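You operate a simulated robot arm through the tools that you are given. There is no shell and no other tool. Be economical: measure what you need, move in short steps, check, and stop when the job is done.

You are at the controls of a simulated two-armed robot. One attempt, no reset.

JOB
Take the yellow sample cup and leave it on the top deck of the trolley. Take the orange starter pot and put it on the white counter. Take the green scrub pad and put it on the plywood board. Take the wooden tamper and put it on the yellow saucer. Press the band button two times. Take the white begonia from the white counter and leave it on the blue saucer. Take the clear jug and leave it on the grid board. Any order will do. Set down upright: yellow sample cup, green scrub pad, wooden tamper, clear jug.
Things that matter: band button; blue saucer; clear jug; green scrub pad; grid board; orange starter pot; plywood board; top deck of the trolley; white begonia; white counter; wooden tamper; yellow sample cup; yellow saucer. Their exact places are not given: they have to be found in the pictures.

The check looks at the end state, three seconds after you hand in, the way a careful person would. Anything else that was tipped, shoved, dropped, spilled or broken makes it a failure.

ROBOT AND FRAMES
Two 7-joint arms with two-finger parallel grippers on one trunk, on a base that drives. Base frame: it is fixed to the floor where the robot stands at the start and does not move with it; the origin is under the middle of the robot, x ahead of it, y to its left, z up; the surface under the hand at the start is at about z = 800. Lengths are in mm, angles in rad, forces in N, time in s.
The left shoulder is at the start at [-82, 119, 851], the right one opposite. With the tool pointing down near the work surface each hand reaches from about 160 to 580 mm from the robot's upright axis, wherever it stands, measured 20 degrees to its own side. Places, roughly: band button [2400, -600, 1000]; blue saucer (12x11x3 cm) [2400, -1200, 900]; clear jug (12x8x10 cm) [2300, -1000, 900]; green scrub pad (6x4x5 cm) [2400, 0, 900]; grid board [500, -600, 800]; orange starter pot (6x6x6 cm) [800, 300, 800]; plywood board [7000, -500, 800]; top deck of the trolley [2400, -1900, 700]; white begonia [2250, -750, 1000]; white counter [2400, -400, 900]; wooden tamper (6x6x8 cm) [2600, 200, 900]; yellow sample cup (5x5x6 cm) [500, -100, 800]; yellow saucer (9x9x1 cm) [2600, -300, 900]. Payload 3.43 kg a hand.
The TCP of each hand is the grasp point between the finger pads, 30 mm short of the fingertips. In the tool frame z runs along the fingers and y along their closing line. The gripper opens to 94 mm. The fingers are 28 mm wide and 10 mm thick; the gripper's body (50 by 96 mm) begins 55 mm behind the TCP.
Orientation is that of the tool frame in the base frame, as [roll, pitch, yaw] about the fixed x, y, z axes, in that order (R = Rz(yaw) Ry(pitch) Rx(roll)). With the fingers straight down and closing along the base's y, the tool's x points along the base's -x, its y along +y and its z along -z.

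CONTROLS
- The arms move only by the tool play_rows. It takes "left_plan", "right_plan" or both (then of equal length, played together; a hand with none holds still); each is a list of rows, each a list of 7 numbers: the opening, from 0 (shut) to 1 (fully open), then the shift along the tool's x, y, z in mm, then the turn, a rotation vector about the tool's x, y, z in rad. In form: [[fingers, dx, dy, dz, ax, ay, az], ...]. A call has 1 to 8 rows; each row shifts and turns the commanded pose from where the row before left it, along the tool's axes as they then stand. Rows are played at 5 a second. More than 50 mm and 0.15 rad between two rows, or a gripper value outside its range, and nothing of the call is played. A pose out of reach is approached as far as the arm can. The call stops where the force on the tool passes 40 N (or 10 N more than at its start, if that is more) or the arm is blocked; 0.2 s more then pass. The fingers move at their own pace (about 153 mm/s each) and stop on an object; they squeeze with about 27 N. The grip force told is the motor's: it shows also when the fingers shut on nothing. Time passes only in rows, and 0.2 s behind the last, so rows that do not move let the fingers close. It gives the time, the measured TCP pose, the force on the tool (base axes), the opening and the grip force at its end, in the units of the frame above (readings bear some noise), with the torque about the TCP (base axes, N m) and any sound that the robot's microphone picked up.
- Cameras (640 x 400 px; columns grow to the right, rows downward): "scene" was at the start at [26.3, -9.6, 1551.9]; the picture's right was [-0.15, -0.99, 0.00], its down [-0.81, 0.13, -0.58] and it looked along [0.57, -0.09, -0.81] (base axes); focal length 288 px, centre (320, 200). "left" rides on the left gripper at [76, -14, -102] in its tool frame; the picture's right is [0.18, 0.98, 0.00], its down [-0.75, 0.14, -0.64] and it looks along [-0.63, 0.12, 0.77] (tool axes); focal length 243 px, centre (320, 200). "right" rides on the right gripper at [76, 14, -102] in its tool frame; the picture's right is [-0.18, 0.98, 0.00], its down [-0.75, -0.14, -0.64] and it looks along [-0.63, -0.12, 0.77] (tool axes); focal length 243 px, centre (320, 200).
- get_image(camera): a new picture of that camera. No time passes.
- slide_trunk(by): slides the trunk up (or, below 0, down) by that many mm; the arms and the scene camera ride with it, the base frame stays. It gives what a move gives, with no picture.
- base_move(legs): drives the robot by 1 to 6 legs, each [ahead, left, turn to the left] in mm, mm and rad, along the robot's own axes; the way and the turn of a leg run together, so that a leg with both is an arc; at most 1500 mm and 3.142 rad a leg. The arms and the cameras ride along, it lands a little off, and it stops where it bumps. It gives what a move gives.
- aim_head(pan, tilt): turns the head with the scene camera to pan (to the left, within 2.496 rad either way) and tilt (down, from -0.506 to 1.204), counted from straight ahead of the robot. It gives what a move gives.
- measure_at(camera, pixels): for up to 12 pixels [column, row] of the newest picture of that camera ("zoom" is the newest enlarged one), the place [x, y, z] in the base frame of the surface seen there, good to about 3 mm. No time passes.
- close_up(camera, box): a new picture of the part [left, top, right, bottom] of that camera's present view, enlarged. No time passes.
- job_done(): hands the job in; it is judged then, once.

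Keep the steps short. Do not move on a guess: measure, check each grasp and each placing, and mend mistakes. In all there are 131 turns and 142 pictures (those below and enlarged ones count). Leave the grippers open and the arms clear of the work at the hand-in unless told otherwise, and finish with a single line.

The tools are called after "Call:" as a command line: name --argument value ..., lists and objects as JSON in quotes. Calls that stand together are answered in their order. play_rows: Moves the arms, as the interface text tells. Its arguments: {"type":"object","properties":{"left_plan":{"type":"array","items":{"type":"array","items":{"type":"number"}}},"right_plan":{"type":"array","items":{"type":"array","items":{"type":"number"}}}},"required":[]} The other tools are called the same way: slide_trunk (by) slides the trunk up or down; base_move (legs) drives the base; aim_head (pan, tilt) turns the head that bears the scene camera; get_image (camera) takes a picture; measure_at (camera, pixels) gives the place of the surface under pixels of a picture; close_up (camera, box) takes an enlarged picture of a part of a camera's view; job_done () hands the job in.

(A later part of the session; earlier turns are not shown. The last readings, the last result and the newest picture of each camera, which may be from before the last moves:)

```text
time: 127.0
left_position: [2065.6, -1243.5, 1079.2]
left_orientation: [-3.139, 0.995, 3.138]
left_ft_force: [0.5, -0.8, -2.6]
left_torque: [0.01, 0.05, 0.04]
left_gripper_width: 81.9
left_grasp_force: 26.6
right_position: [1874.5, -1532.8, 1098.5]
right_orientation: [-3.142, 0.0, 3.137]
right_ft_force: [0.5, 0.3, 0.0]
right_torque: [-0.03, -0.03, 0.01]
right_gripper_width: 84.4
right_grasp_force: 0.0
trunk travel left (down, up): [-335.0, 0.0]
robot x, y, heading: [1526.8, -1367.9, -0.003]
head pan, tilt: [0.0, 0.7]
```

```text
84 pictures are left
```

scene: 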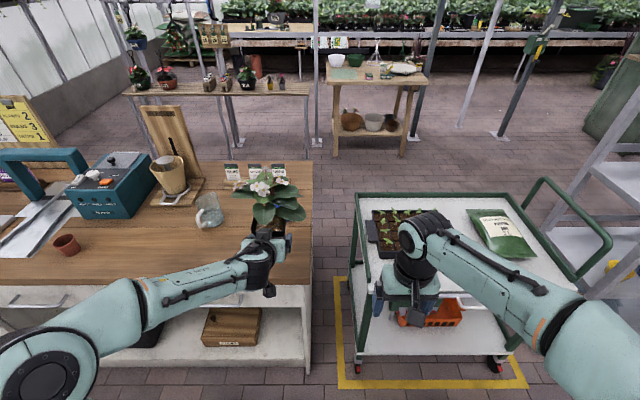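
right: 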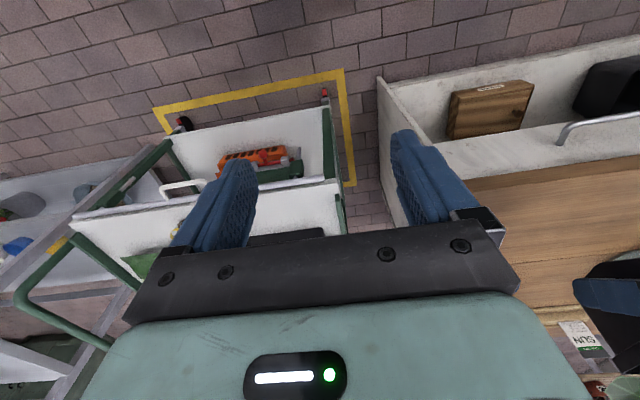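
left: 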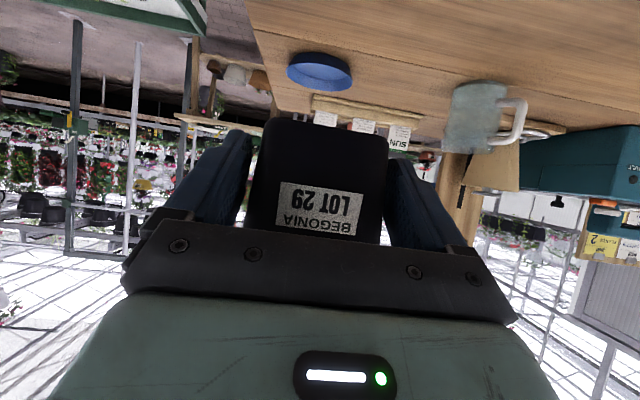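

The left camera sees the saucer at (320,70). I'll measure its rim and floor.

Call:
measure_at --camera "left" --pixels '[[290, 70], [350, 78], [320, 56], [320, 72], [315, 85], [335, 62], [300, 60], [320, 52]]'

Call:
close_up --camera "left" --box '[260, 30, 380, 110]'

Call:
measure_at --camera "zoom" --pixels '[[150, 200], [483, 230], [320, 125], [320, 180], [300, 270], [330, 290], [240, 255], [410, 265]]'

```text
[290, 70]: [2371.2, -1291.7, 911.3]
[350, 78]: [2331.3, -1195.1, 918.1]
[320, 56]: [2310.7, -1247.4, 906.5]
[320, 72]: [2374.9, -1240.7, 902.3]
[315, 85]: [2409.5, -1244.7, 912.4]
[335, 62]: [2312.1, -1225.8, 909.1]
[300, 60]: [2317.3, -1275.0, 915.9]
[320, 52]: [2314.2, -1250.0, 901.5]
```

```text
5.00 times, centred on (320, 70) of left
```

zoom: 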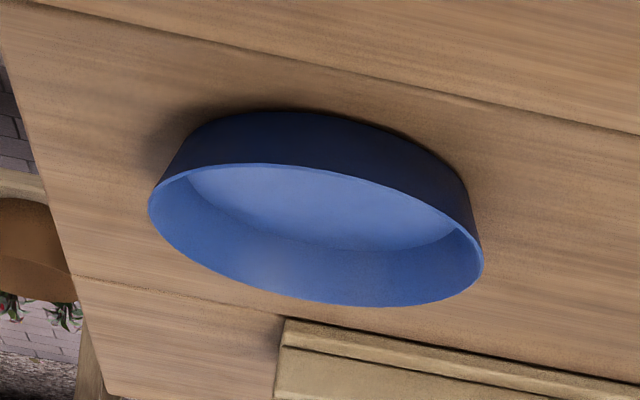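

```text
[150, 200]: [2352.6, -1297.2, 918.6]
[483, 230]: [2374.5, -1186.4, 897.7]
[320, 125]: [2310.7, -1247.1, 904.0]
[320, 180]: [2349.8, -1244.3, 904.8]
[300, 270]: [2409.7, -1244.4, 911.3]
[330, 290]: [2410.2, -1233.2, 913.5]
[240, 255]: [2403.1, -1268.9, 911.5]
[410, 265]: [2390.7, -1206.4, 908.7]
```

The saucer is centred near [2359,-1245], with its floor at z 903. Held this low, the fingers would hit the saucer's rim, so I'll check the rim height and regrip the pot higher on the counter's free front.

Call:
measure_at --camera "zoom" --pixels '[[260, 165], [260, 163], [350, 181], [400, 197], [155, 190], [478, 245], [340, 302], [420, 302]]'

```text
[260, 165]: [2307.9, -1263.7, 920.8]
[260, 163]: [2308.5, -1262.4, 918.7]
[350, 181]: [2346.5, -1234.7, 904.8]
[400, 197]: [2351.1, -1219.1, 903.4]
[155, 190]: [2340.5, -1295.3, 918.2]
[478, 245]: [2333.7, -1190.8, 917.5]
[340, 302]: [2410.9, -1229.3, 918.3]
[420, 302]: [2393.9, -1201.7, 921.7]
```

The rim is at z 922. I'll drive ahead 95 mm and set the pot down at the counter front for a higher regrip.

Call:
base_move --legs '[[97, 25, 0]]'

Call:
play_rows --left_plan '[[0, 37.7, 0, 24.5, 0, 0, 0], [0, 37.7, 0, 24.5, 0, 0, 0], [0, 37.7, 0, 24.5, 0, 0, 0], [0, 0, 0, 0, 0, 0, 0]]'

Call:
get_image --camera "left"

```text
time: 128.2
left_position: [2164.1, -1220.4, 1079.3]
left_orientation: [-3.14, 0.996, 3.136]
left_ft_force: [1.3, -1.0, -2.6]
left_torque: [-0.01, 0.07, 0.01]
left_gripper_width: 82.1
left_grasp_force: 27.0
right_position: [1972.0, -1509.3, 1098.1]
right_orientation: [-3.141, 0.002, 3.137]
right_ft_force: [0.2, 0.6, -1.1]
right_torque: [0.03, 0.0, 0.02]
right_gripper_width: 84.6
right_grasp_force: 0.1
trunk travel left (down, up): [-335.0, 0.0]
robot x, y, heading: [1623.9, -1346.5, 0.002]
head pan, tilt: [0.0, 0.7]
```

```text
time: 129.2
left_position: [2165.0, -1220.7, 944.1]
left_orientation: [-3.14, 0.995, 3.138]
left_ft_force: [-0.3, -0.9, -2.9]
left_torque: [0.0, 0.03, -0.01]
left_gripper_width: 82.2
left_grasp_force: 26.5
right_position: [1972.8, -1509.3, 1098.4]
right_orientation: [-3.141, -0.001, 3.137]
right_ft_force: [0.3, 0.1, 0.3]
right_torque: [0.02, -0.01, -0.01]
right_gripper_width: 84.7
right_grasp_force: 0.1
trunk travel left (down, up): [-335.0, 0.0]
robot x, y, heading: [1622.1, -1347.7, -0.004]
head pan, tilt: [0.0, 0.7]
```

```text
82 pictures are left
```

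left: 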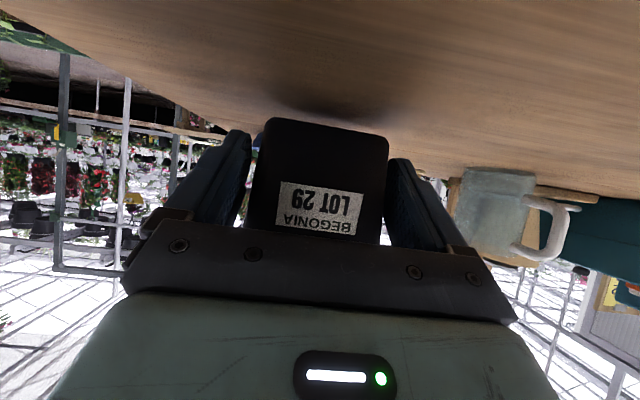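

I'll lower it the last 13 mm and release.

Call:
play_rows --left_plan '[[0, 7.5, 0, 4.9, 0, 0, 0], [0, 2.1, 0, 1.4, 0, 0, 0], [0, 1.3, 0, 0.8, 0, 0, 0], [0, 0, 0, 0, 0, 0, 0], [1, 0, 0, 0, 0, 0, 0], [1, 0, 0, 0, 0, 0, 0]]'

Call:
get_image --camera "left"

Call:
aim_head --pan 0.15 --tilt 0.85

Call:
close_up --camera "scene" --box '[200, 90, 400, 240]'

```text
time: 130.6
left_position: [2164.6, -1220.7, 931.3]
left_orientation: [-3.14, 0.995, 3.137]
left_ft_force: [-0.4, 0.2, -0.7]
left_torque: [0.02, 0.0, 0.02]
left_gripper_width: 94.1
left_grasp_force: 0.0
right_position: [1972.6, -1508.7, 1098.4]
right_orientation: [3.141, 0.0, 3.137]
right_ft_force: [-0.2, -0.4, 0.0]
right_torque: [-0.02, -0.02, 0.02]
right_gripper_width: 84.8
right_grasp_force: 0.0
trunk travel left (down, up): [-335.0, 0.0]
robot x, y, heading: [1621.9, -1348.6, -0.006]
head pan, tilt: [0.0, 0.7]
```

```text
81 pictures are left
```

left: 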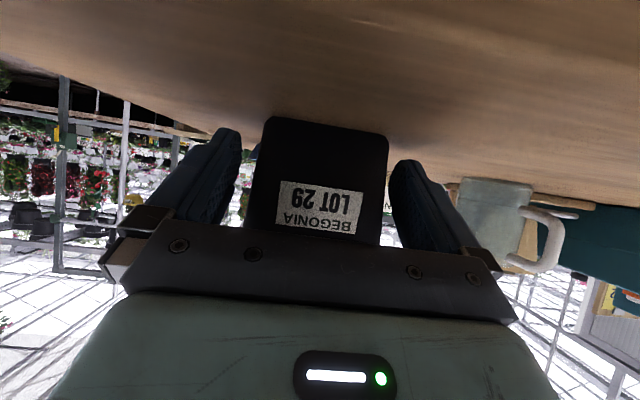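

```text
time: 131.3
left_position: [2163.8, -1220.2, 931.1]
left_orientation: [-3.139, 0.994, 3.137]
left_ft_force: [-0.8, 0.4, -0.3]
left_torque: [0.03, 0.0, 0.01]
left_gripper_width: 94.0
left_grasp_force: 0.1
right_position: [1972.0, -1509.3, 1099.6]
right_orientation: [3.141, 0.001, 3.137]
right_ft_force: [-0.1, 0.5, 0.8]
right_torque: [0.0, 0.0, 0.02]
right_gripper_width: 84.3
right_grasp_force: 0.0
trunk travel left (down, up): [-335.0, 0.0]
robot x, y, heading: [1623.8, -1343.5, -0.005]
head pan, tilt: [0.15, 0.85]
```

```text
2.67 times, centred on (300, 165) of scene
```

zoom: 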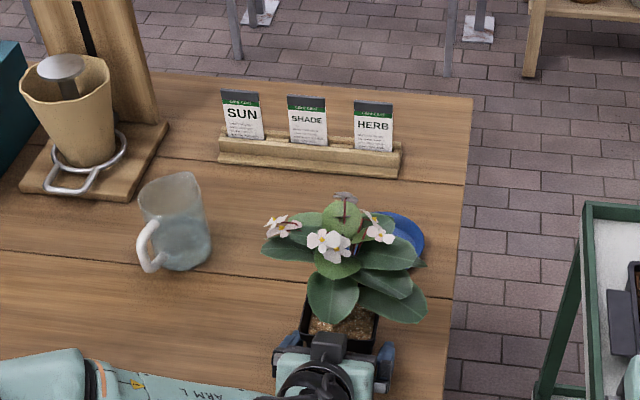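

It stands upright. Now I'll move up 20 mm and back 8 mm, and grip higher.

Call:
play_rows --left_plan '[[1, 4.4, 0, -6.7, 0, 0, 0], [1, -8.4, 0, -5.5, 0, 0, 0], [1, -8.4, 0, -5.4, 0, 0, 0], [1, 0, 0, 0, 0, 0, 0], [0, 0, 0, 0, 0, 0, 0], [0, 0, 0, 0, 0, 0, 0], [0, 0, 0, 0, 0, 0, 0]]'

Call:
play_rows --left_plan '[[0, -4.2, 0, -2.7, 0, 0, 0], [0, -8.4, 0, -5.4, 0, 0, 0], [0, 0, 0, 0, 0, 0, 0], [0, 0, 0, 0, 0, 0, 0]]'

Call:
get_image --camera "left"

Call:
close_up --camera "scene" --box '[200, 90, 400, 240]'

```text
time: 132.9
left_position: [2155.4, -1220.4, 950.7]
left_orientation: [-3.139, 0.996, 3.135]
left_ft_force: [-1.1, -0.8, 1.1]
left_torque: [-0.05, -0.09, -0.05]
left_gripper_width: 85.6
left_grasp_force: 27.2
right_position: [1972.3, -1509.8, 1098.9]
right_orientation: [3.141, 0.0, 3.135]
right_ft_force: [-0.4, -0.3, -1.0]
right_torque: [0.01, -0.01, -0.03]
right_gripper_width: 84.5
right_grasp_force: 0.1
trunk travel left (down, up): [-335.0, 0.0]
robot x, y, heading: [1625.8, -1340.9, -0.003]
head pan, tilt: [0.15, 0.85]
```

```text
time: 133.9
left_position: [2156.6, -1220.0, 966.6]
left_orientation: [-3.138, 0.994, 3.137]
left_ft_force: [0.0, -1.0, -2.9]
left_torque: [-0.03, 0.04, 0.01]
left_gripper_width: 85.7
left_grasp_force: 27.1
right_position: [1973.3, -1508.1, 1098.0]
right_orientation: [3.142, 0.002, 3.137]
right_ft_force: [-0.3, -0.1, 1.0]
right_torque: [0.01, 0.0, 0.01]
right_gripper_width: 84.5
right_grasp_force: 0.0
trunk travel left (down, up): [-335.0, 0.0]
robot x, y, heading: [1626.6, -1343.8, -0.002]
head pan, tilt: [0.15, 0.85]
```

```text
79 pictures are left
```

left: 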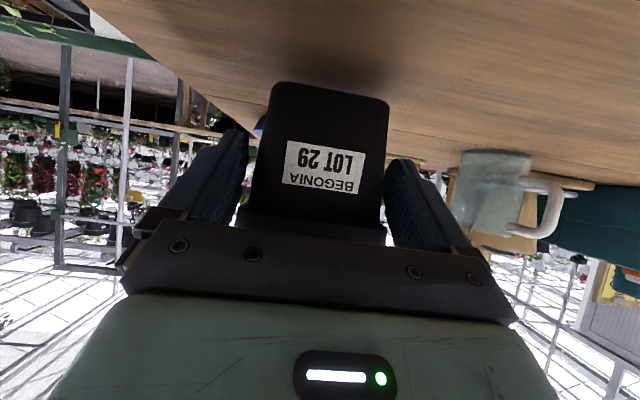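

```text
2.67 times, centred on (300, 165) of scene
```

zoom: 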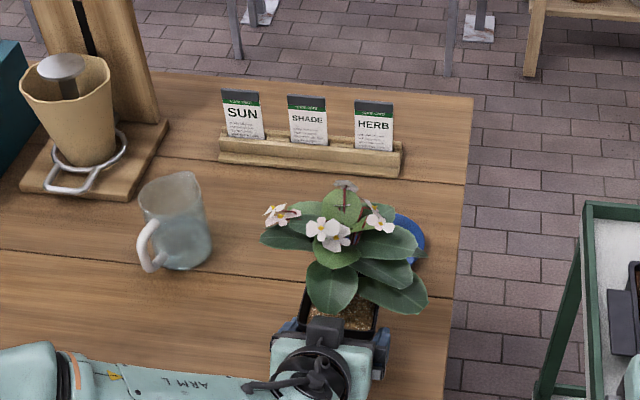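

It's held level, with the TCP 51 mm above the pot base. I'll raise it 25 mm and drive toward the saucer.

Call:
play_rows --left_plan '[[0, -21, 0, -13.6, 0, 0, 0], [0, 0, 0, 0, 0, 0, 0]]'

Call:
base_move --legs '[[150, -22, 0]]'

Call:
get_image --camera "left"

Call:
get_image --camera "scene"

```text
time: 134.5
left_position: [2156.3, -1219.0, 991.8]
left_orientation: [-3.141, 0.993, 3.14]
left_ft_force: [-0.1, -0.3, -2.0]
left_torque: [0.01, 0.1, 0.01]
left_gripper_width: 85.7
left_grasp_force: 26.7
right_position: [1973.6, -1509.6, 1098.1]
right_orientation: [3.141, 0.0, 3.137]
right_ft_force: [-0.5, 0.2, -0.3]
right_torque: [-0.03, -0.02, 0.05]
right_gripper_width: 84.5
right_grasp_force: 0.0
trunk travel left (down, up): [-335.0, 0.0]
robot x, y, heading: [1625.7, -1343.8, -0.002]
head pan, tilt: [0.15, 0.85]
```

```text
time: 135.9
left_position: [2304.3, -1243.9, 990.4]
left_orientation: [-3.141, 0.994, 3.134]
left_ft_force: [0.2, 0.1, -2.5]
left_torque: [-0.03, 0.08, 0.02]
left_gripper_width: 85.8
left_grasp_force: 26.7
right_position: [2119.8, -1531.9, 1097.5]
right_orientation: [-3.141, -0.001, 3.137]
right_ft_force: [-0.7, -0.1, 0.6]
right_torque: [-0.02, 0.02, 0.0]
right_gripper_width: 84.8
right_grasp_force: 0.1
trunk travel left (down, up): [-335.0, 0.0]
robot x, y, heading: [1773.1, -1367.8, -0.004]
head pan, tilt: [0.15, 0.85]
```

```text
77 pictures are left
```

left: 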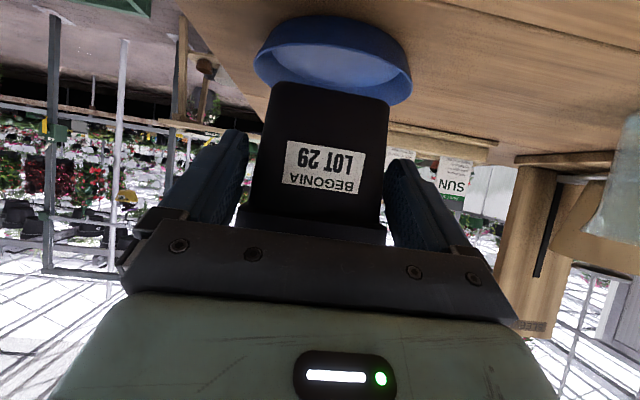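

```text
76 pictures are left
```

scene: 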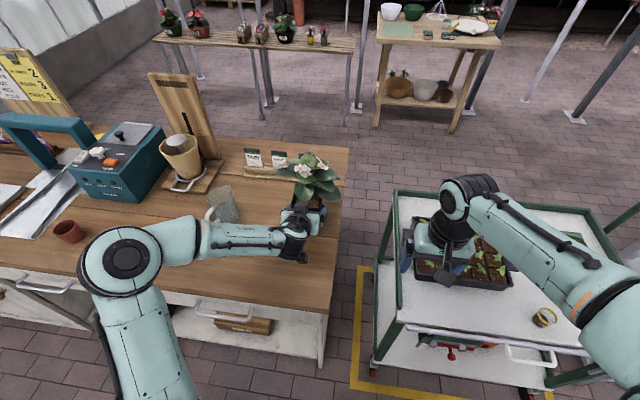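

Call:
measure_at --camera "left" --pixels '[[257, 62], [410, 82], [330, 18], [320, 50], [280, 88], [385, 105], [330, 95], [275, 60], [395, 65]]'

```text
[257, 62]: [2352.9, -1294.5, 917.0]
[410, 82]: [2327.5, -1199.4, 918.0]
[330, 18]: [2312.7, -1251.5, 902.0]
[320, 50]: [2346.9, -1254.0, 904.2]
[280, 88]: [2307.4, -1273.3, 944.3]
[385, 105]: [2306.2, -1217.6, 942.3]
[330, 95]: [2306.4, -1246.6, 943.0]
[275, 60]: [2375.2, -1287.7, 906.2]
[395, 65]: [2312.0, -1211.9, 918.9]
```

I need 24 mm forward, then down. I'll stop about 3 mm above the floor of the saucer and look.

Call:
play_rows --left_plan '[[0, -6.5, 0, 10, 0, 0, 0], [0, -6.6, 0, 10.1, 0, 0, 0], [0, 12.6, 0, 8.2, 0, 0, 0], [0, 10, 0, 6.5, 0, 0, 0], [0, 5, 0, 3.3, 0, 0, 0], [0, 0, 0, 0, 0, 0, 0]]'

Call:
get_image --camera "left"

Call:
close_up --camera "scene" --box '[230, 120, 380, 240]'

```text
time: 137.3
left_position: [2330.0, -1243.1, 959.6]
left_orientation: [-3.141, 0.997, 3.134]
left_ft_force: [-0.6, 0.6, 2.3]
left_torque: [0.06, -0.07, -0.02]
left_gripper_width: 85.6
left_grasp_force: 26.9
right_position: [2120.7, -1533.2, 1099.0]
right_orientation: [3.14, 0.002, 3.136]
right_ft_force: [-0.3, -0.9, -1.6]
right_torque: [0.01, -0.02, 0.03]
right_gripper_width: 84.5
right_grasp_force: 0.0
trunk travel left (down, up): [-335.0, 0.0]
robot x, y, heading: [1773.2, -1366.2, -0.003]
head pan, tilt: [0.15, 0.85]
```

```text
75 pictures are left
```

left: 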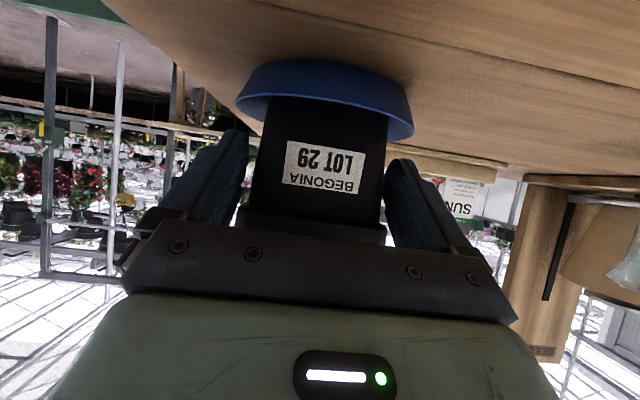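

```text
3.33 times, centred on (305, 180) of scene
```

zoom: 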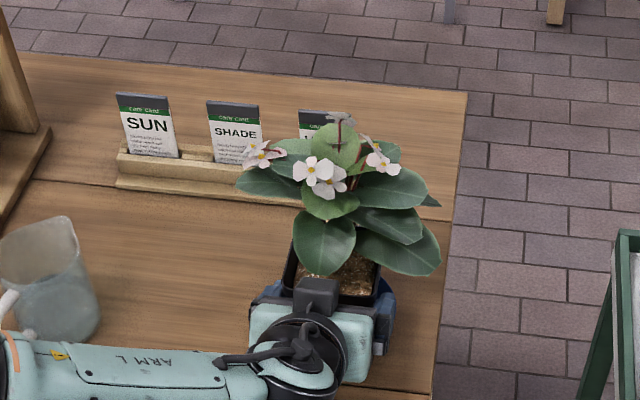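

Contact began a few millimetres early. I'll press down 2 mm gently and watch the force.

Call:
play_rows --left_plan '[[0, 1.7, 0, 1.1, 0, 0, 0], [0, 0, 0, 0, 0, 0, 0]]'

Call:
close_up --camera "left" --box '[220, 40, 430, 180]'

Call:
measure_at --camera "zoom" --pixels '[[60, 150], [585, 270], [320, 80], [330, 190], [160, 180], [490, 230], [250, 68], [400, 95]]'

```text
time: 137.9
left_position: [2330.0, -1243.1, 958.4]
left_orientation: [3.141, 0.998, 3.134]
left_ft_force: [-0.5, 0.8, 10.1]
left_torque: [0.03, -0.36, 0.0]
left_gripper_width: 85.8
left_grasp_force: 26.7
right_position: [2119.9, -1531.6, 1098.3]
right_orientation: [3.141, 0.001, 3.136]
right_ft_force: [-0.4, -0.1, 0.1]
right_torque: [-0.02, 0.0, 0.01]
right_gripper_width: 84.6
right_grasp_force: 0.0
trunk travel left (down, up): [-335.0, 0.0]
robot x, y, heading: [1770.7, -1365.3, -0.006]
head pan, tilt: [0.15, 0.85]
```

```text
2.86 times, centred on (325, 110) of left
```

zoom: 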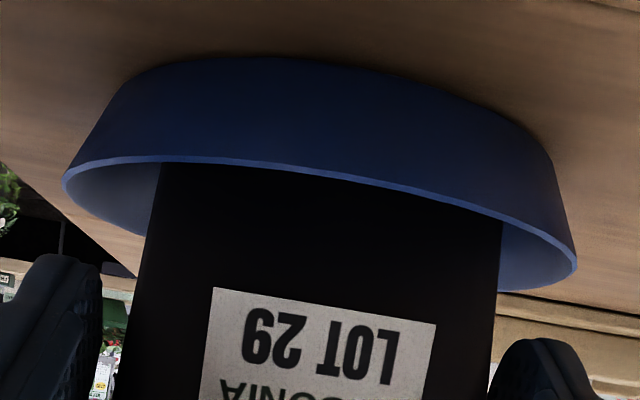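

```text
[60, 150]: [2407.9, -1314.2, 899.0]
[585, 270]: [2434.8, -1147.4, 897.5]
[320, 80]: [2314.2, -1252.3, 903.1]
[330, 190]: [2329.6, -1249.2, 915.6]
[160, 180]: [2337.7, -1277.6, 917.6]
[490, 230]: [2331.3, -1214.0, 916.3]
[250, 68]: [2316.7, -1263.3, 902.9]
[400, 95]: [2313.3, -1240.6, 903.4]
```

The contact force acts right under the pot's centre, so it sits flat on the saucer floor. I'll ease off, open and retreat horizontally.

Call:
play_rows --left_plan '[[0, -1.7, 0, -1.1, 0, 0, 0], [0.96, 0, 0, 0, 0, 0, 0], [1, 0, 0, 0, 0, 0, 0], [1, 0, 0, 0, 0, 0, 0], [1, 16.4, 0, -25.1, 0, 0, 0], [1, 16.4, 0, -25.1, 0, 0, 0], [1, 16.4, 0, -25.1, 0, 0, 0], [1, 0, 0, 0, 0, 0, 0]]'

Call:
get_image --camera "left"

Call:
close_up --camera "scene" --box '[230, 120, 380, 240]'

```text
time: 139.7
left_position: [2238.1, -1241.8, 957.6]
left_orientation: [-3.139, 0.994, 3.136]
left_ft_force: [0.4, 0.3, -1.0]
left_torque: [-0.03, 0.03, -0.03]
left_gripper_width: 93.8
left_grasp_force: 0.0
right_position: [2121.0, -1532.6, 1098.9]
right_orientation: [3.141, -0.001, 3.136]
right_ft_force: [-0.2, 0.1, 0.2]
right_torque: [0.0, 0.01, 0.06]
right_gripper_width: 84.5
right_grasp_force: 0.1
trunk travel left (down, up): [-335.0, 0.0]
robot x, y, heading: [1773.2, -1369.1, -0.005]
head pan, tilt: [0.15, 0.85]
```

```text
72 pictures are left
```

left: 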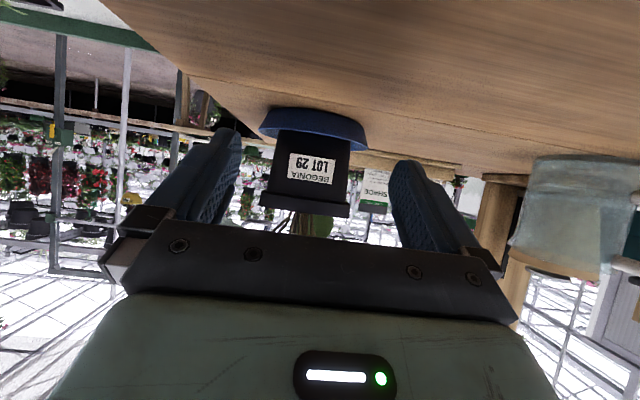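

```text
3.33 times, centred on (305, 180) of scene
```

zoom: 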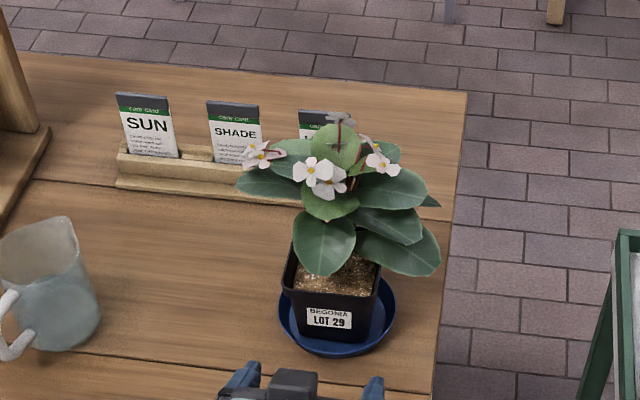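

The begonia stands in the blue saucer. I'll back off, turn the left hand straight down again and line up with the jug.

Call:
base_move --legs '[[-280, 0, 0]]'

Call:
play_rows --left_plan '[[1, -15.5, 0, -22, 0, 0.142, 0], [1, -12.2, 0, -24, 0, 0.142, 0], [1, -8.7, 0, -25.5, 0, 0.142, 0], [1, -5.1, 0, -26.5, 0, 0.142, 0], [1, -1.2, 0, -26.9, 0, 0.142, 0], [1, 2.6, 0, -26.8, 0, 0.142, 0], [1, 6.4, 0, -26.1, 0, 0.142, 0]]'

Call:
base_move --legs '[[0, 520, 0.005]]'

Call:
aim_head --pan -0.1 --tilt 0.7

Call:
get_image --camera "scene"

```text
time: 141.7
left_position: [1951.0, -1238.8, 958.3]
left_orientation: [-3.14, 0.995, 3.141]
left_ft_force: [0.2, -0.3, 0.1]
left_torque: [0.01, -0.01, 0.01]
left_gripper_width: 94.0
left_grasp_force: 0.0
right_position: [1835.2, -1529.4, 1098.3]
right_orientation: [-3.141, 0.002, 3.141]
right_ft_force: [0.0, 0.1, -0.6]
right_torque: [0.0, -0.01, 0.0]
right_gripper_width: 84.5
right_grasp_force: 0.0
trunk travel left (down, up): [-335.0, 0.0]
robot x, y, heading: [1486.2, -1368.4, -0.001]
head pan, tilt: [0.15, 0.85]
```

```text
time: 143.3
left_position: [1880.7, -1239.9, 1135.2]
left_orientation: [-3.14, -0.002, 3.139]
left_ft_force: [-0.1, 0.4, 0.2]
left_torque: [0.0, -0.02, -0.01]
left_gripper_width: 93.7
left_grasp_force: 0.0
right_position: [1835.7, -1530.1, 1097.9]
right_orientation: [-3.142, 0.0, 3.14]
right_ft_force: [-0.2, -0.2, -0.4]
right_torque: [0.01, 0.01, -0.01]
right_gripper_width: 84.6
right_grasp_force: 0.1
trunk travel left (down, up): [-335.0, 0.0]
robot x, y, heading: [1489.1, -1367.8, -0.001]
head pan, tilt: [0.15, 0.85]
```

```text
time: 148.3
left_position: [1879.7, -721.1, 1133.6]
left_orientation: [3.141, -0.001, 3.141]
left_ft_force: [0.6, -0.5, -0.2]
left_torque: [0.0, 0.01, -0.03]
left_gripper_width: 94.2
left_grasp_force: 0.0
right_position: [1835.5, -1010.9, 1097.4]
right_orientation: [3.14, 0.0, 3.141]
right_ft_force: [1.0, 0.6, 0.3]
right_torque: [0.03, 0.02, 0.02]
right_gripper_width: 84.7
right_grasp_force: 0.1
trunk travel left (down, up): [-335.0, 0.0]
robot x, y, heading: [1486.9, -845.3, -0.002]
head pan, tilt: [0.15, 0.85]
```

```text
time: 149.1
left_position: [1880.8, -720.4, 1134.6]
left_orientation: [3.141, 0.0, 3.139]
left_ft_force: [-1.0, -1.0, 0.2]
left_torque: [0.08, -0.02, 0.02]
left_gripper_width: 94.0
left_grasp_force: 0.1
right_position: [1835.7, -1011.7, 1098.5]
right_orientation: [3.141, 0.001, 3.141]
right_ft_force: [0.0, 0.7, 0.4]
right_torque: [0.03, 0.02, 0.0]
right_gripper_width: 84.7
right_grasp_force: 0.2
trunk travel left (down, up): [-335.0, 0.0]
robot x, y, heading: [1485.0, -847.0, -0.002]
head pan, tilt: [-0.099, 0.7]
```

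```text
70 pictures are left
```

scene: 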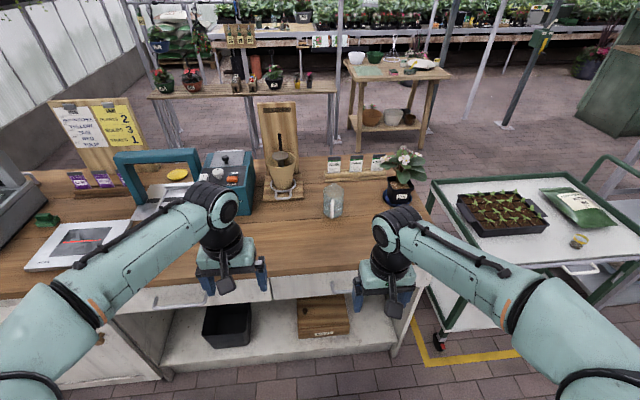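

I'll drive 330 mm to the counter and look at the jug with the right camera from above.

Call:
base_move --legs '[[335, 0, 0]]'

Call:
play_rows --right_plan '[[1, -40, 22, 0, 0, 0, 0], [1, -40, 22, 0, 0, 0, 0], [1, 0, 0, 0, 0, 0, 0]]'

Call:
get_image --camera "right"

Call:
get_image --camera "scene"

```text
time: 151.3
left_position: [2217.7, -723.3, 1135.1]
left_orientation: [-3.141, 0.001, 3.136]
left_ft_force: [0.3, -0.6, 0.7]
left_torque: [-0.03, 0.01, 0.02]
left_gripper_width: 94.2
left_grasp_force: 0.1
right_position: [2170.2, -1013.0, 1098.2]
right_orientation: [3.14, 0.0, 3.137]
right_ft_force: [-0.6, 0.0, -0.3]
right_torque: [0.01, 0.0, -0.02]
right_gripper_width: 84.8
right_grasp_force: 0.1
trunk travel left (down, up): [-335.0, 0.0]
robot x, y, heading: [1821.6, -849.7, -0.004]
head pan, tilt: [-0.099, 0.7]
```

```text
time: 152.1
left_position: [2215.5, -723.4, 1134.2]
left_orientation: [-3.141, 0.001, 3.137]
left_ft_force: [-0.1, -1.0, -0.7]
left_torque: [0.01, -0.01, -0.03]
left_gripper_width: 94.1
left_grasp_force: 0.0
right_position: [2250.6, -968.4, 1098.4]
right_orientation: [-3.14, 0.001, 3.137]
right_ft_force: [0.5, 0.4, 0.0]
right_torque: [-0.01, -0.01, 0.02]
right_gripper_width: 93.9
right_grasp_force: 0.1
trunk travel left (down, up): [-335.0, 0.0]
robot x, y, heading: [1822.1, -849.2, 0.002]
head pan, tilt: [-0.099, 0.7]
```

```text
69 pictures are left
```

right: 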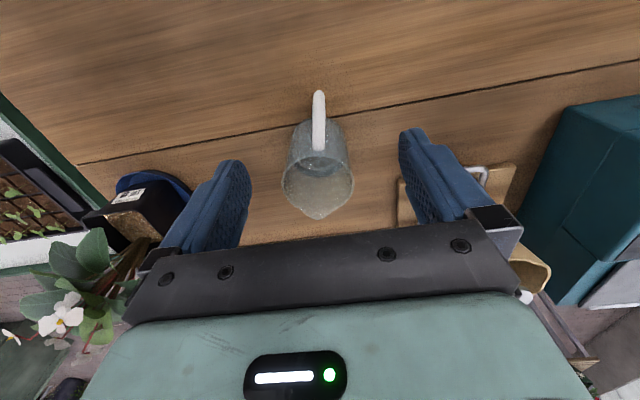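

```text
68 pictures are left
```

scene: 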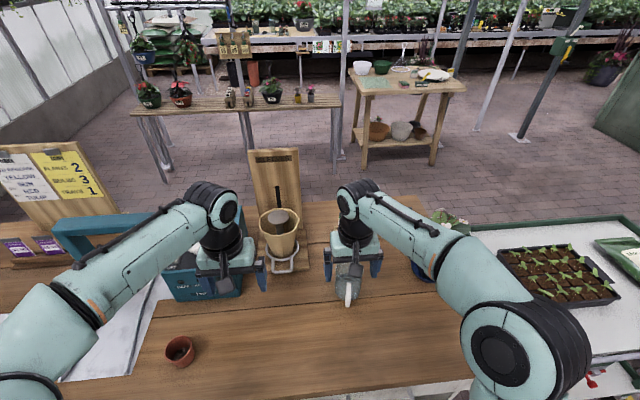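

Call:
measure_at --camera "right" --pixels '[[318, 105], [318, 140], [285, 185], [353, 185], [290, 140], [346, 140], [320, 215], [318, 165], [300, 125], [341, 125]]'

Call:
close_up --camera "right" --box '[250, 80, 390, 230]'

```text
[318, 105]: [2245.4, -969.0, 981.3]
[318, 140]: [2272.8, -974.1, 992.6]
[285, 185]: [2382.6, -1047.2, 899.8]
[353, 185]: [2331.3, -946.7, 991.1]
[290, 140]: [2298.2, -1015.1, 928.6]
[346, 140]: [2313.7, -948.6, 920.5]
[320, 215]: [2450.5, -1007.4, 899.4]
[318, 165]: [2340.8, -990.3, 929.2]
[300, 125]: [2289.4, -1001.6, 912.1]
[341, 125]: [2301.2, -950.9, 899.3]
```

```text
2.67 times, centred on (320, 155) of right
```

zoom: 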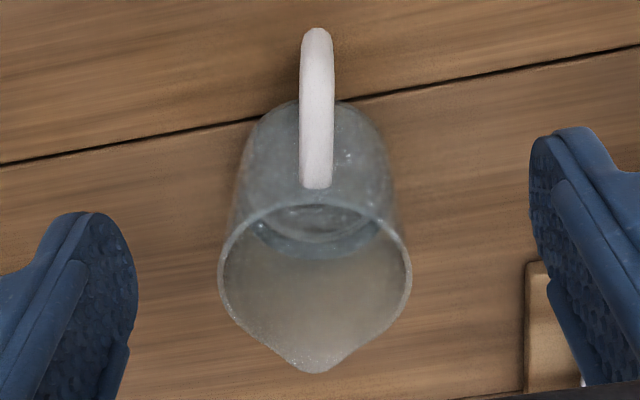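

The jug body is a 74 mm cylinder centred about [2319,-983], with its handle toward me. I'll move above it and check before going down.

Call:
play_rows --right_plan '[[1, -34, -7.5, 0, 0, 0, 0], [1, -34, -7.5, 0, 0, 0, 0], [1, 0, 0, 30, 0, 0, 0], [1, 0, 0, 20, 0, 0, 0], [1, 0, 0, 0, 0, 0, 0]]'

Call:
get_image --camera "right"

Call:
measure_at --camera "right" --pixels '[[318, 100], [318, 70], [285, 140], [355, 140], [275, 170], [362, 170]]'

```text
time: 153.3
left_position: [2218.8, -723.4, 1134.9]
left_orientation: [3.141, 0.001, 3.136]
left_ft_force: [0.8, 0.0, 0.5]
left_torque: [0.01, 0.0, 0.03]
left_gripper_width: 93.9
left_grasp_force: 0.1
right_position: [2319.8, -985.3, 1048.2]
right_orientation: [3.141, 0.002, 3.136]
right_ft_force: [0.4, -0.5, 0.5]
right_torque: [0.01, 0.0, -0.01]
right_gripper_width: 94.1
right_grasp_force: 0.1
trunk travel left (down, up): [-335.0, 0.0]
robot x, y, heading: [1826.8, -846.1, -0.002]
head pan, tilt: [-0.099, 0.7]
```

```text
66 pictures are left
```

right: 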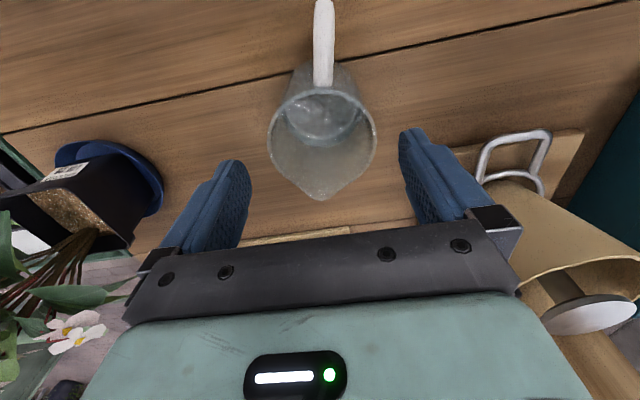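

```text
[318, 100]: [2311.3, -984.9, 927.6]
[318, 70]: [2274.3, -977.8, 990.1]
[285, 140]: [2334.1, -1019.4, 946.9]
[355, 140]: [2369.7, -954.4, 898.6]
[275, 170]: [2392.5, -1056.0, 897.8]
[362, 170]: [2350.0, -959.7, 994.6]
```

The alignment is good. I'll shift slightly and descend to TCP z 962, then grip.

Call:
play_rows --right_plan '[[1, 6, 2, 30, 0, 0, 0], [1, 0, 0, 30, 0, 0, 0], [1, 0, 0, 26, 0, 0, 0], [1, 0, 0, 0, 0, 0, 0], [0, 0, 0, 0, 0, 0, 0], [0, 0, 0, 0, 0, 0, 0], [0, 0, 0, 0, 0, 0, 0]]'

Call:
get_image --camera "right"

```text
time: 154.9
left_position: [2218.0, -723.2, 1134.5]
left_orientation: [3.141, 0.0, 3.137]
left_ft_force: [-0.1, -0.2, -0.7]
left_torque: [0.01, 0.02, -0.04]
left_gripper_width: 94.1
left_grasp_force: 0.0
right_position: [2313.7, -982.6, 961.9]
right_orientation: [-3.141, -0.001, 3.136]
right_ft_force: [0.4, -1.1, 0.3]
right_torque: [0.09, 0.0, 0.01]
right_gripper_width: 79.0
right_grasp_force: 27.0
trunk travel left (down, up): [-335.0, 0.0]
robot x, y, heading: [1822.3, -845.7, -0.01]
head pan, tilt: [-0.099, 0.7]
```

```text
65 pictures are left
```

right: 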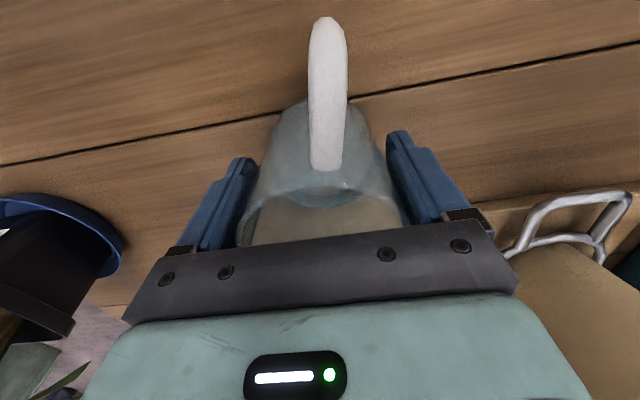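

It's gripped at 79 mm. I'll lift smoothly.

Call:
play_rows --right_plan '[[0, 0, 0, -10, 0, 0, 0], [0, 0, 0, -20, 0, 0, 0], [0, 0, 0, -30, 0, 0, 0], [0, 0, 0, -30, 0, 0, 0], [0, 25, -8, -20, 0, 0, 0], [0, 35, -12, 0, 0, 0, 0], [0, 35, -12, 0, 0, 0, 0], [0, 25, -8, 0, 0, 0, 0]]'

Call:
get_image --camera "right"

```text
time: 156.7
left_position: [2216.8, -724.2, 1134.2]
left_orientation: [-3.141, -0.001, 3.137]
left_ft_force: [0.1, -0.5, -0.2]
left_torque: [0.0, 0.01, 0.01]
left_gripper_width: 93.9
left_grasp_force: 0.1
right_position: [2191.3, -1022.6, 1071.4]
right_orientation: [-3.141, 0.0, 3.137]
right_ft_force: [-0.1, -0.1, -4.0]
right_torque: [0.0, 0.02, 0.02]
right_gripper_width: 79.0
right_grasp_force: 26.8
trunk travel left (down, up): [-335.0, 0.0]
robot x, y, heading: [1823.7, -846.2, -0.002]
head pan, tilt: [-0.099, 0.7]
```

```text
64 pictures are left
```

right: 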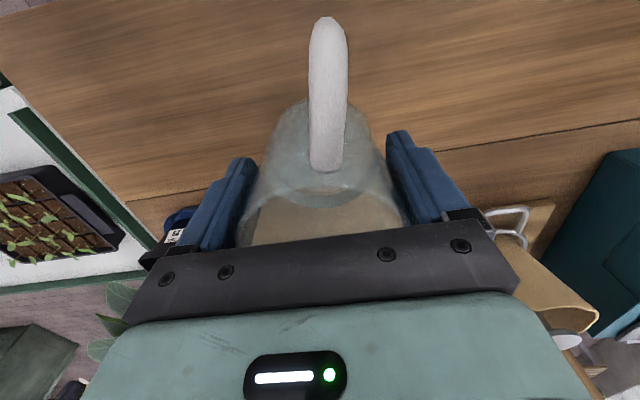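

The jug is held steady at about 0.4 kg. Next is the scrub pad: back off, move left along the aisle, approach.

Call:
base_move --legs '[[-330, 0, 0], [0, 755, 0]]'

Call:
aim_head --pan 0.1 --tilt 0.7

Call:
get_image --camera "scene"

Call:
close_up --camera "scene" --box '[210, 120, 410, 245]'

```text
time: 165.4
left_position: [1893.5, 16.7, 1133.5]
left_orientation: [3.141, 0.001, 3.127]
left_ft_force: [0.3, 0.8, -0.9]
left_torque: [-0.02, -0.04, -0.02]
left_gripper_width: 94.1
left_grasp_force: 0.0
right_position: [1866.4, -281.6, 1072.4]
right_orientation: [-3.141, -0.001, 3.128]
right_ft_force: [0.4, 0.3, -3.6]
right_torque: [-0.02, 0.0, 0.02]
right_gripper_width: 78.9
right_grasp_force: 26.7
trunk travel left (down, up): [-335.0, 0.0]
robot x, y, heading: [1499.2, -103.3, -0.008]
head pan, tilt: [-0.099, 0.7]
```

```text
time: 166.2
left_position: [1892.5, 15.5, 1134.6]
left_orientation: [-3.14, 0.0, 3.129]
left_ft_force: [-0.4, -0.4, -0.7]
left_torque: [-0.01, -0.02, 0.02]
left_gripper_width: 94.1
left_grasp_force: 0.0
right_position: [1866.6, -280.8, 1070.6]
right_orientation: [3.141, 0.001, 3.13]
right_ft_force: [0.3, 0.8, -2.8]
right_torque: [0.0, -0.05, -0.02]
right_gripper_width: 78.8
right_grasp_force: 27.4
trunk travel left (down, up): [-335.0, 0.0]
robot x, y, heading: [1502.8, -103.0, -0.009]
head pan, tilt: [0.099, 0.7]
```

```text
63 pictures are left
```

scene: 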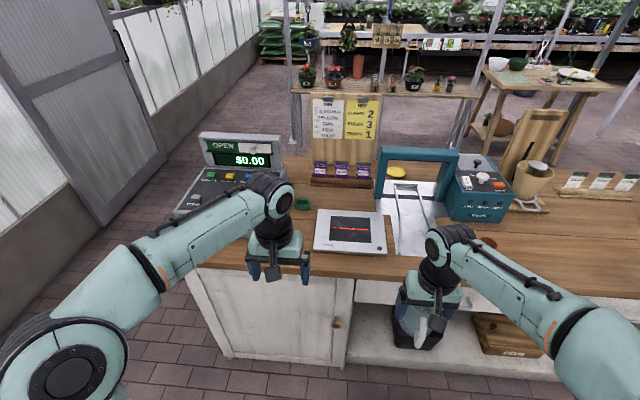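

```text
3.20 times, centred on (310, 182) of scene
```

zoom: 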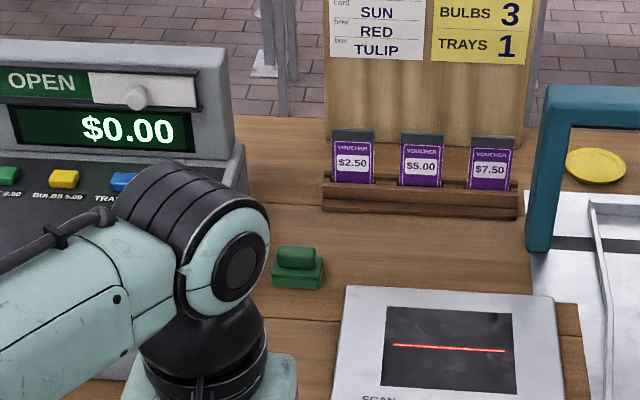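

Call:
measure_at --camera "zoom" --pixels '[[297, 255], [297, 272], [275, 275], [320, 272], [297, 283], [130, 100], [235, 160], [240, 60]]'

Call:
base_move --legs '[[325, 0, 0.009]]'

Call:
get_image --camera "left"

```text
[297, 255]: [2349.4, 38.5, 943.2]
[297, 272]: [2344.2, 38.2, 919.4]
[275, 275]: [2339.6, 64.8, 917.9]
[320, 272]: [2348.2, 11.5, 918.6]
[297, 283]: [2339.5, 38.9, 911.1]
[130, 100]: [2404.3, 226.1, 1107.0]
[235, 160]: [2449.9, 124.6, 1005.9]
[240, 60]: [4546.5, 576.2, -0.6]
```

```text
time: 168.3
left_position: [2222.4, 18.4, 1133.6]
left_orientation: [3.141, 0.0, 3.14]
left_ft_force: [0.1, -0.1, 1.0]
left_torque: [-0.02, -0.01, -0.02]
left_gripper_width: 93.8
left_grasp_force: 0.0
right_position: [2197.6, -281.3, 1071.4]
right_orientation: [3.141, -0.001, 3.138]
right_ft_force: [-0.3, -0.4, -3.4]
right_torque: [-0.02, -0.04, 0.03]
right_gripper_width: 78.9
right_grasp_force: 26.7
trunk travel left (down, up): [-335.0, 0.0]
robot x, y, heading: [1826.5, -110.3, -0.004]
head pan, tilt: [0.099, 0.7]
```

```text
61 pictures are left
```

left: 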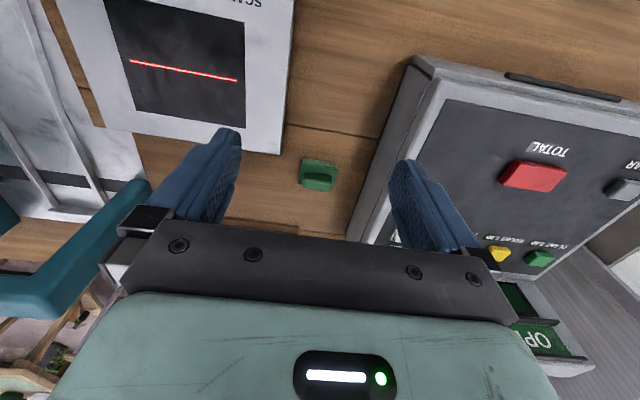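

Call:
measure_at --camera "left" --pixels '[[303, 165], [335, 170], [319, 163], [302, 182], [333, 188], [319, 172], [352, 225], [405, 75], [380, 130]]'

Call:
close_up --camera "left" --box '[280, 140, 360, 210]'

```text
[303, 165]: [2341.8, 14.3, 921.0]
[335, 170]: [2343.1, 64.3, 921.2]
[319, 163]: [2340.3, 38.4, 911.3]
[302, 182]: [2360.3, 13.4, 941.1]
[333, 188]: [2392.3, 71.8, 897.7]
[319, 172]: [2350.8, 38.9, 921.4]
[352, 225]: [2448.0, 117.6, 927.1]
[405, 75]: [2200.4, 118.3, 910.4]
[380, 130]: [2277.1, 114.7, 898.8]
```

```text
5.71 times, centred on (320, 175) of left
```

zoom: 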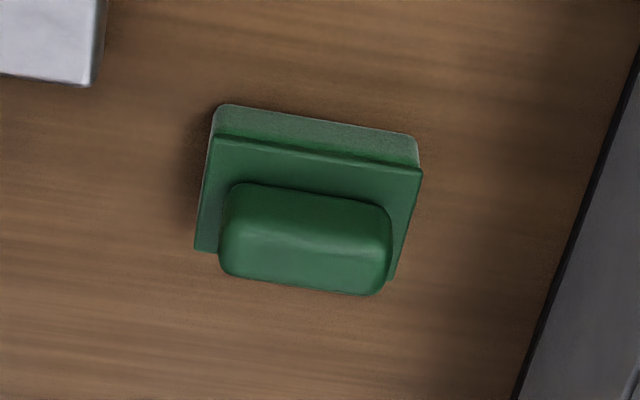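

The pad's base is centred at [2360,38] and clear of the register, whose edge is at y 117. I'll nudge ahead 22 mm, then descend and advance.

Call:
base_move --legs '[[22, 0, 0]]'

Call:
play_rows --left_plan '[[1, 0, 5, 45, 0, 0, 0], [1, -10, 5, 45, 0, 0, 0], [1, -35, 5, 30, 0, 0, 0], [1, -35, 5, 10, 0, 0, 0], [1, -34, 0, 0, 0, 0, 0], [1, 0, 0, 0, 0, 0, 0]]'

Call:
get_image --camera "left"

Call:
measure_at --camera "left" --pixels '[[320, 90], [320, 110], [320, 130], [290, 110], [350, 110], [320, 100]]'

```text
time: 169.1
left_position: [2224.6, 23.7, 1134.2]
left_orientation: [3.141, 0.0, -3.14]
left_ft_force: [0.2, 0.4, -0.7]
left_torque: [0.0, 0.05, 0.01]
left_gripper_width: 94.0
left_grasp_force: 0.1
right_position: [2202.4, -274.4, 1068.7]
right_orientation: [-3.141, -0.004, -3.138]
right_ft_force: [0.7, -0.4, -3.1]
right_torque: [0.01, 0.04, 0.02]
right_gripper_width: 78.8
right_grasp_force: 26.9
trunk travel left (down, up): [-335.0, 0.0]
robot x, y, heading: [1833.8, -99.2, 0.005]
head pan, tilt: [0.099, 0.7]
stopped in leg 1: the robot was blocked; the commanded pose is now the measured one
```

```text
time: 170.5
left_position: [2337.6, 44.4, 1002.9]
left_orientation: [3.141, 0.0, -3.139]
left_ft_force: [-0.8, 0.3, -0.1]
left_torque: [-0.01, 0.0, -0.03]
left_gripper_width: 93.8
left_grasp_force: 0.0
right_position: [2201.1, -274.7, 1069.4]
right_orientation: [3.141, -0.002, -3.137]
right_ft_force: [0.2, -0.3, -4.4]
right_torque: [0.02, 0.01, 0.01]
right_gripper_width: 78.8
right_grasp_force: 26.9
trunk travel left (down, up): [-335.0, 0.0]
robot x, y, heading: [1828.6, -102.4, 0.001]
head pan, tilt: [0.099, 0.7]
```

```text
59 pictures are left
```

left: 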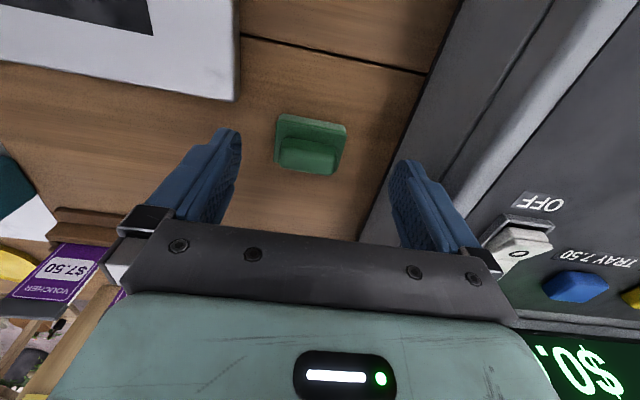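

```text
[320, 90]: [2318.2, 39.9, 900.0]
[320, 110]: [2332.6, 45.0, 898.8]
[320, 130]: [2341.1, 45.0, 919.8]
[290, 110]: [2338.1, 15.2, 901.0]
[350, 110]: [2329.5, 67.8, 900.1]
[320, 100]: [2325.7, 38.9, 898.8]
```

The base bumped lightly, so I won't press closer. The pad is 6 mm to the right and 23 mm ahead. I'll finish and grip.

Call:
play_rows --left_plan '[[1, -23, -6, 20, 0, 0, 0], [1, 0, 0, 25, 0, 0, 0], [1, 0, 0, 24, 0, 0, 0], [1, 0, 0, 0, 0, 0, 0], [0, 0, 0, 0, 0, 0, 0], [0, 0, 0, 0, 0, 0, 0], [0, 0, 0, 0, 0, 0, 0]]'

Call:
get_image --camera "left"

```text
time: 172.1
left_position: [2361.1, 37.2, 935.1]
left_orientation: [-3.139, 0.002, -3.139]
left_ft_force: [0.6, -0.1, 2.0]
left_torque: [-0.03, -0.01, 0.03]
left_gripper_width: 57.2
left_grasp_force: 26.9
right_position: [2201.7, -276.6, 1070.2]
right_orientation: [-3.141, -0.002, -3.14]
right_ft_force: [-0.3, 0.3, -3.8]
right_torque: [-0.02, -0.02, -0.01]
right_gripper_width: 78.4
right_grasp_force: 26.7
trunk travel left (down, up): [-335.0, 0.0]
robot x, y, heading: [1831.6, -102.5, 0.008]
head pan, tilt: [0.099, 0.7]
```

```text
58 pictures are left
```

left: 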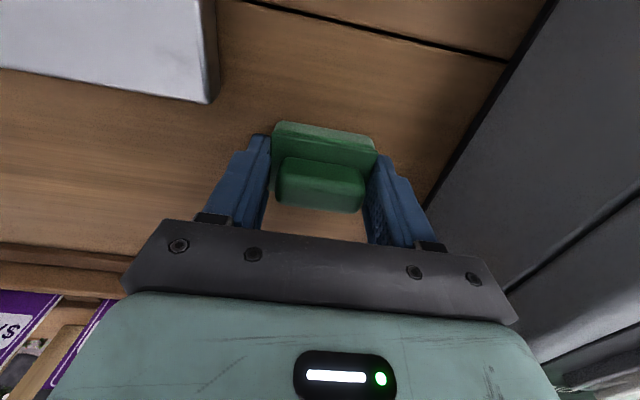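

The pad is gripped at 57 mm. I'll lift it, draw back and check.

Call:
play_rows --left_plan '[[0, 0, 0, -35, 0, 0, 0], [0, 0, 0, -40, 0, 0, 0], [0, 20, 0, -40, 0, 0, 0], [0, 45, 0, -10, 0, 0, 0], [0, 45, 0, 0, 0, 0, 0], [0, 40, 0, 0, 0, 0, 0]]'

Call:
get_image --camera "left"

Call:
base_move --legs '[[-330, 0, 0]]'

Call:
aim_head --pan -0.3 --tilt 0.6

Call:
get_image --camera "scene"

```text
time: 173.5
left_position: [2208.9, 38.0, 1062.0]
left_orientation: [3.142, 0.002, -3.138]
left_ft_force: [-0.7, -0.3, 0.4]
left_torque: [0.01, 0.0, 0.01]
left_gripper_width: 57.3
left_grasp_force: 27.0
right_position: [2200.1, -275.8, 1071.4]
right_orientation: [3.142, -0.002, -3.138]
right_ft_force: [0.5, -0.1, -3.9]
right_torque: [0.02, -0.01, 0.0]
right_gripper_width: 78.8
right_grasp_force: 27.3
trunk travel left (down, up): [-335.0, 0.0]
robot x, y, heading: [1831.6, -104.4, -0.0]
head pan, tilt: [0.099, 0.7]
```

```text
57 pictures are left
```

left: 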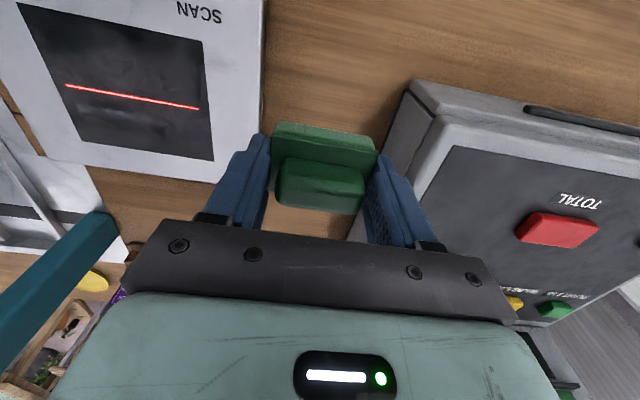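

```text
time: 175.7
left_position: [1872.8, 36.1, 1063.1]
left_orientation: [-3.14, 0.0, -3.134]
left_ft_force: [-1.0, 0.1, -0.2]
left_torque: [0.0, 0.03, -0.01]
left_gripper_width: 57.1
left_grasp_force: 26.6
right_position: [1866.3, -276.0, 1071.7]
right_orientation: [-3.14, -0.001, -3.131]
right_ft_force: [0.2, -1.0, -4.4]
right_torque: [0.0, 0.02, 0.01]
right_gripper_width: 78.9
right_grasp_force: 27.3
trunk travel left (down, up): [-335.0, 0.0]
robot x, y, heading: [1492.5, -103.9, 0.006]
head pan, tilt: [0.099, 0.7]
```

```text
time: 176.6
left_position: [1873.2, 37.1, 1060.4]
left_orientation: [-3.141, -0.001, -3.135]
left_ft_force: [0.9, 0.0, -0.5]
left_torque: [0.02, 0.02, 0.03]
left_gripper_width: 57.3
left_grasp_force: 27.2
right_position: [1864.8, -275.7, 1070.4]
right_orientation: [-3.141, -0.002, -3.133]
right_ft_force: [0.0, 0.6, -3.3]
right_torque: [-0.02, 0.0, 0.0]
right_gripper_width: 78.3
right_grasp_force: 26.9
trunk travel left (down, up): [-335.0, 0.0]
robot x, y, heading: [1495.9, -104.1, 0.006]
head pan, tilt: [-0.3, 0.6]
```

```text
56 pictures are left
```

scene: 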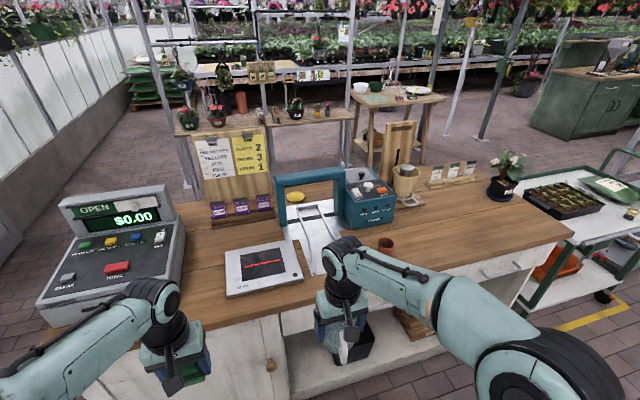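

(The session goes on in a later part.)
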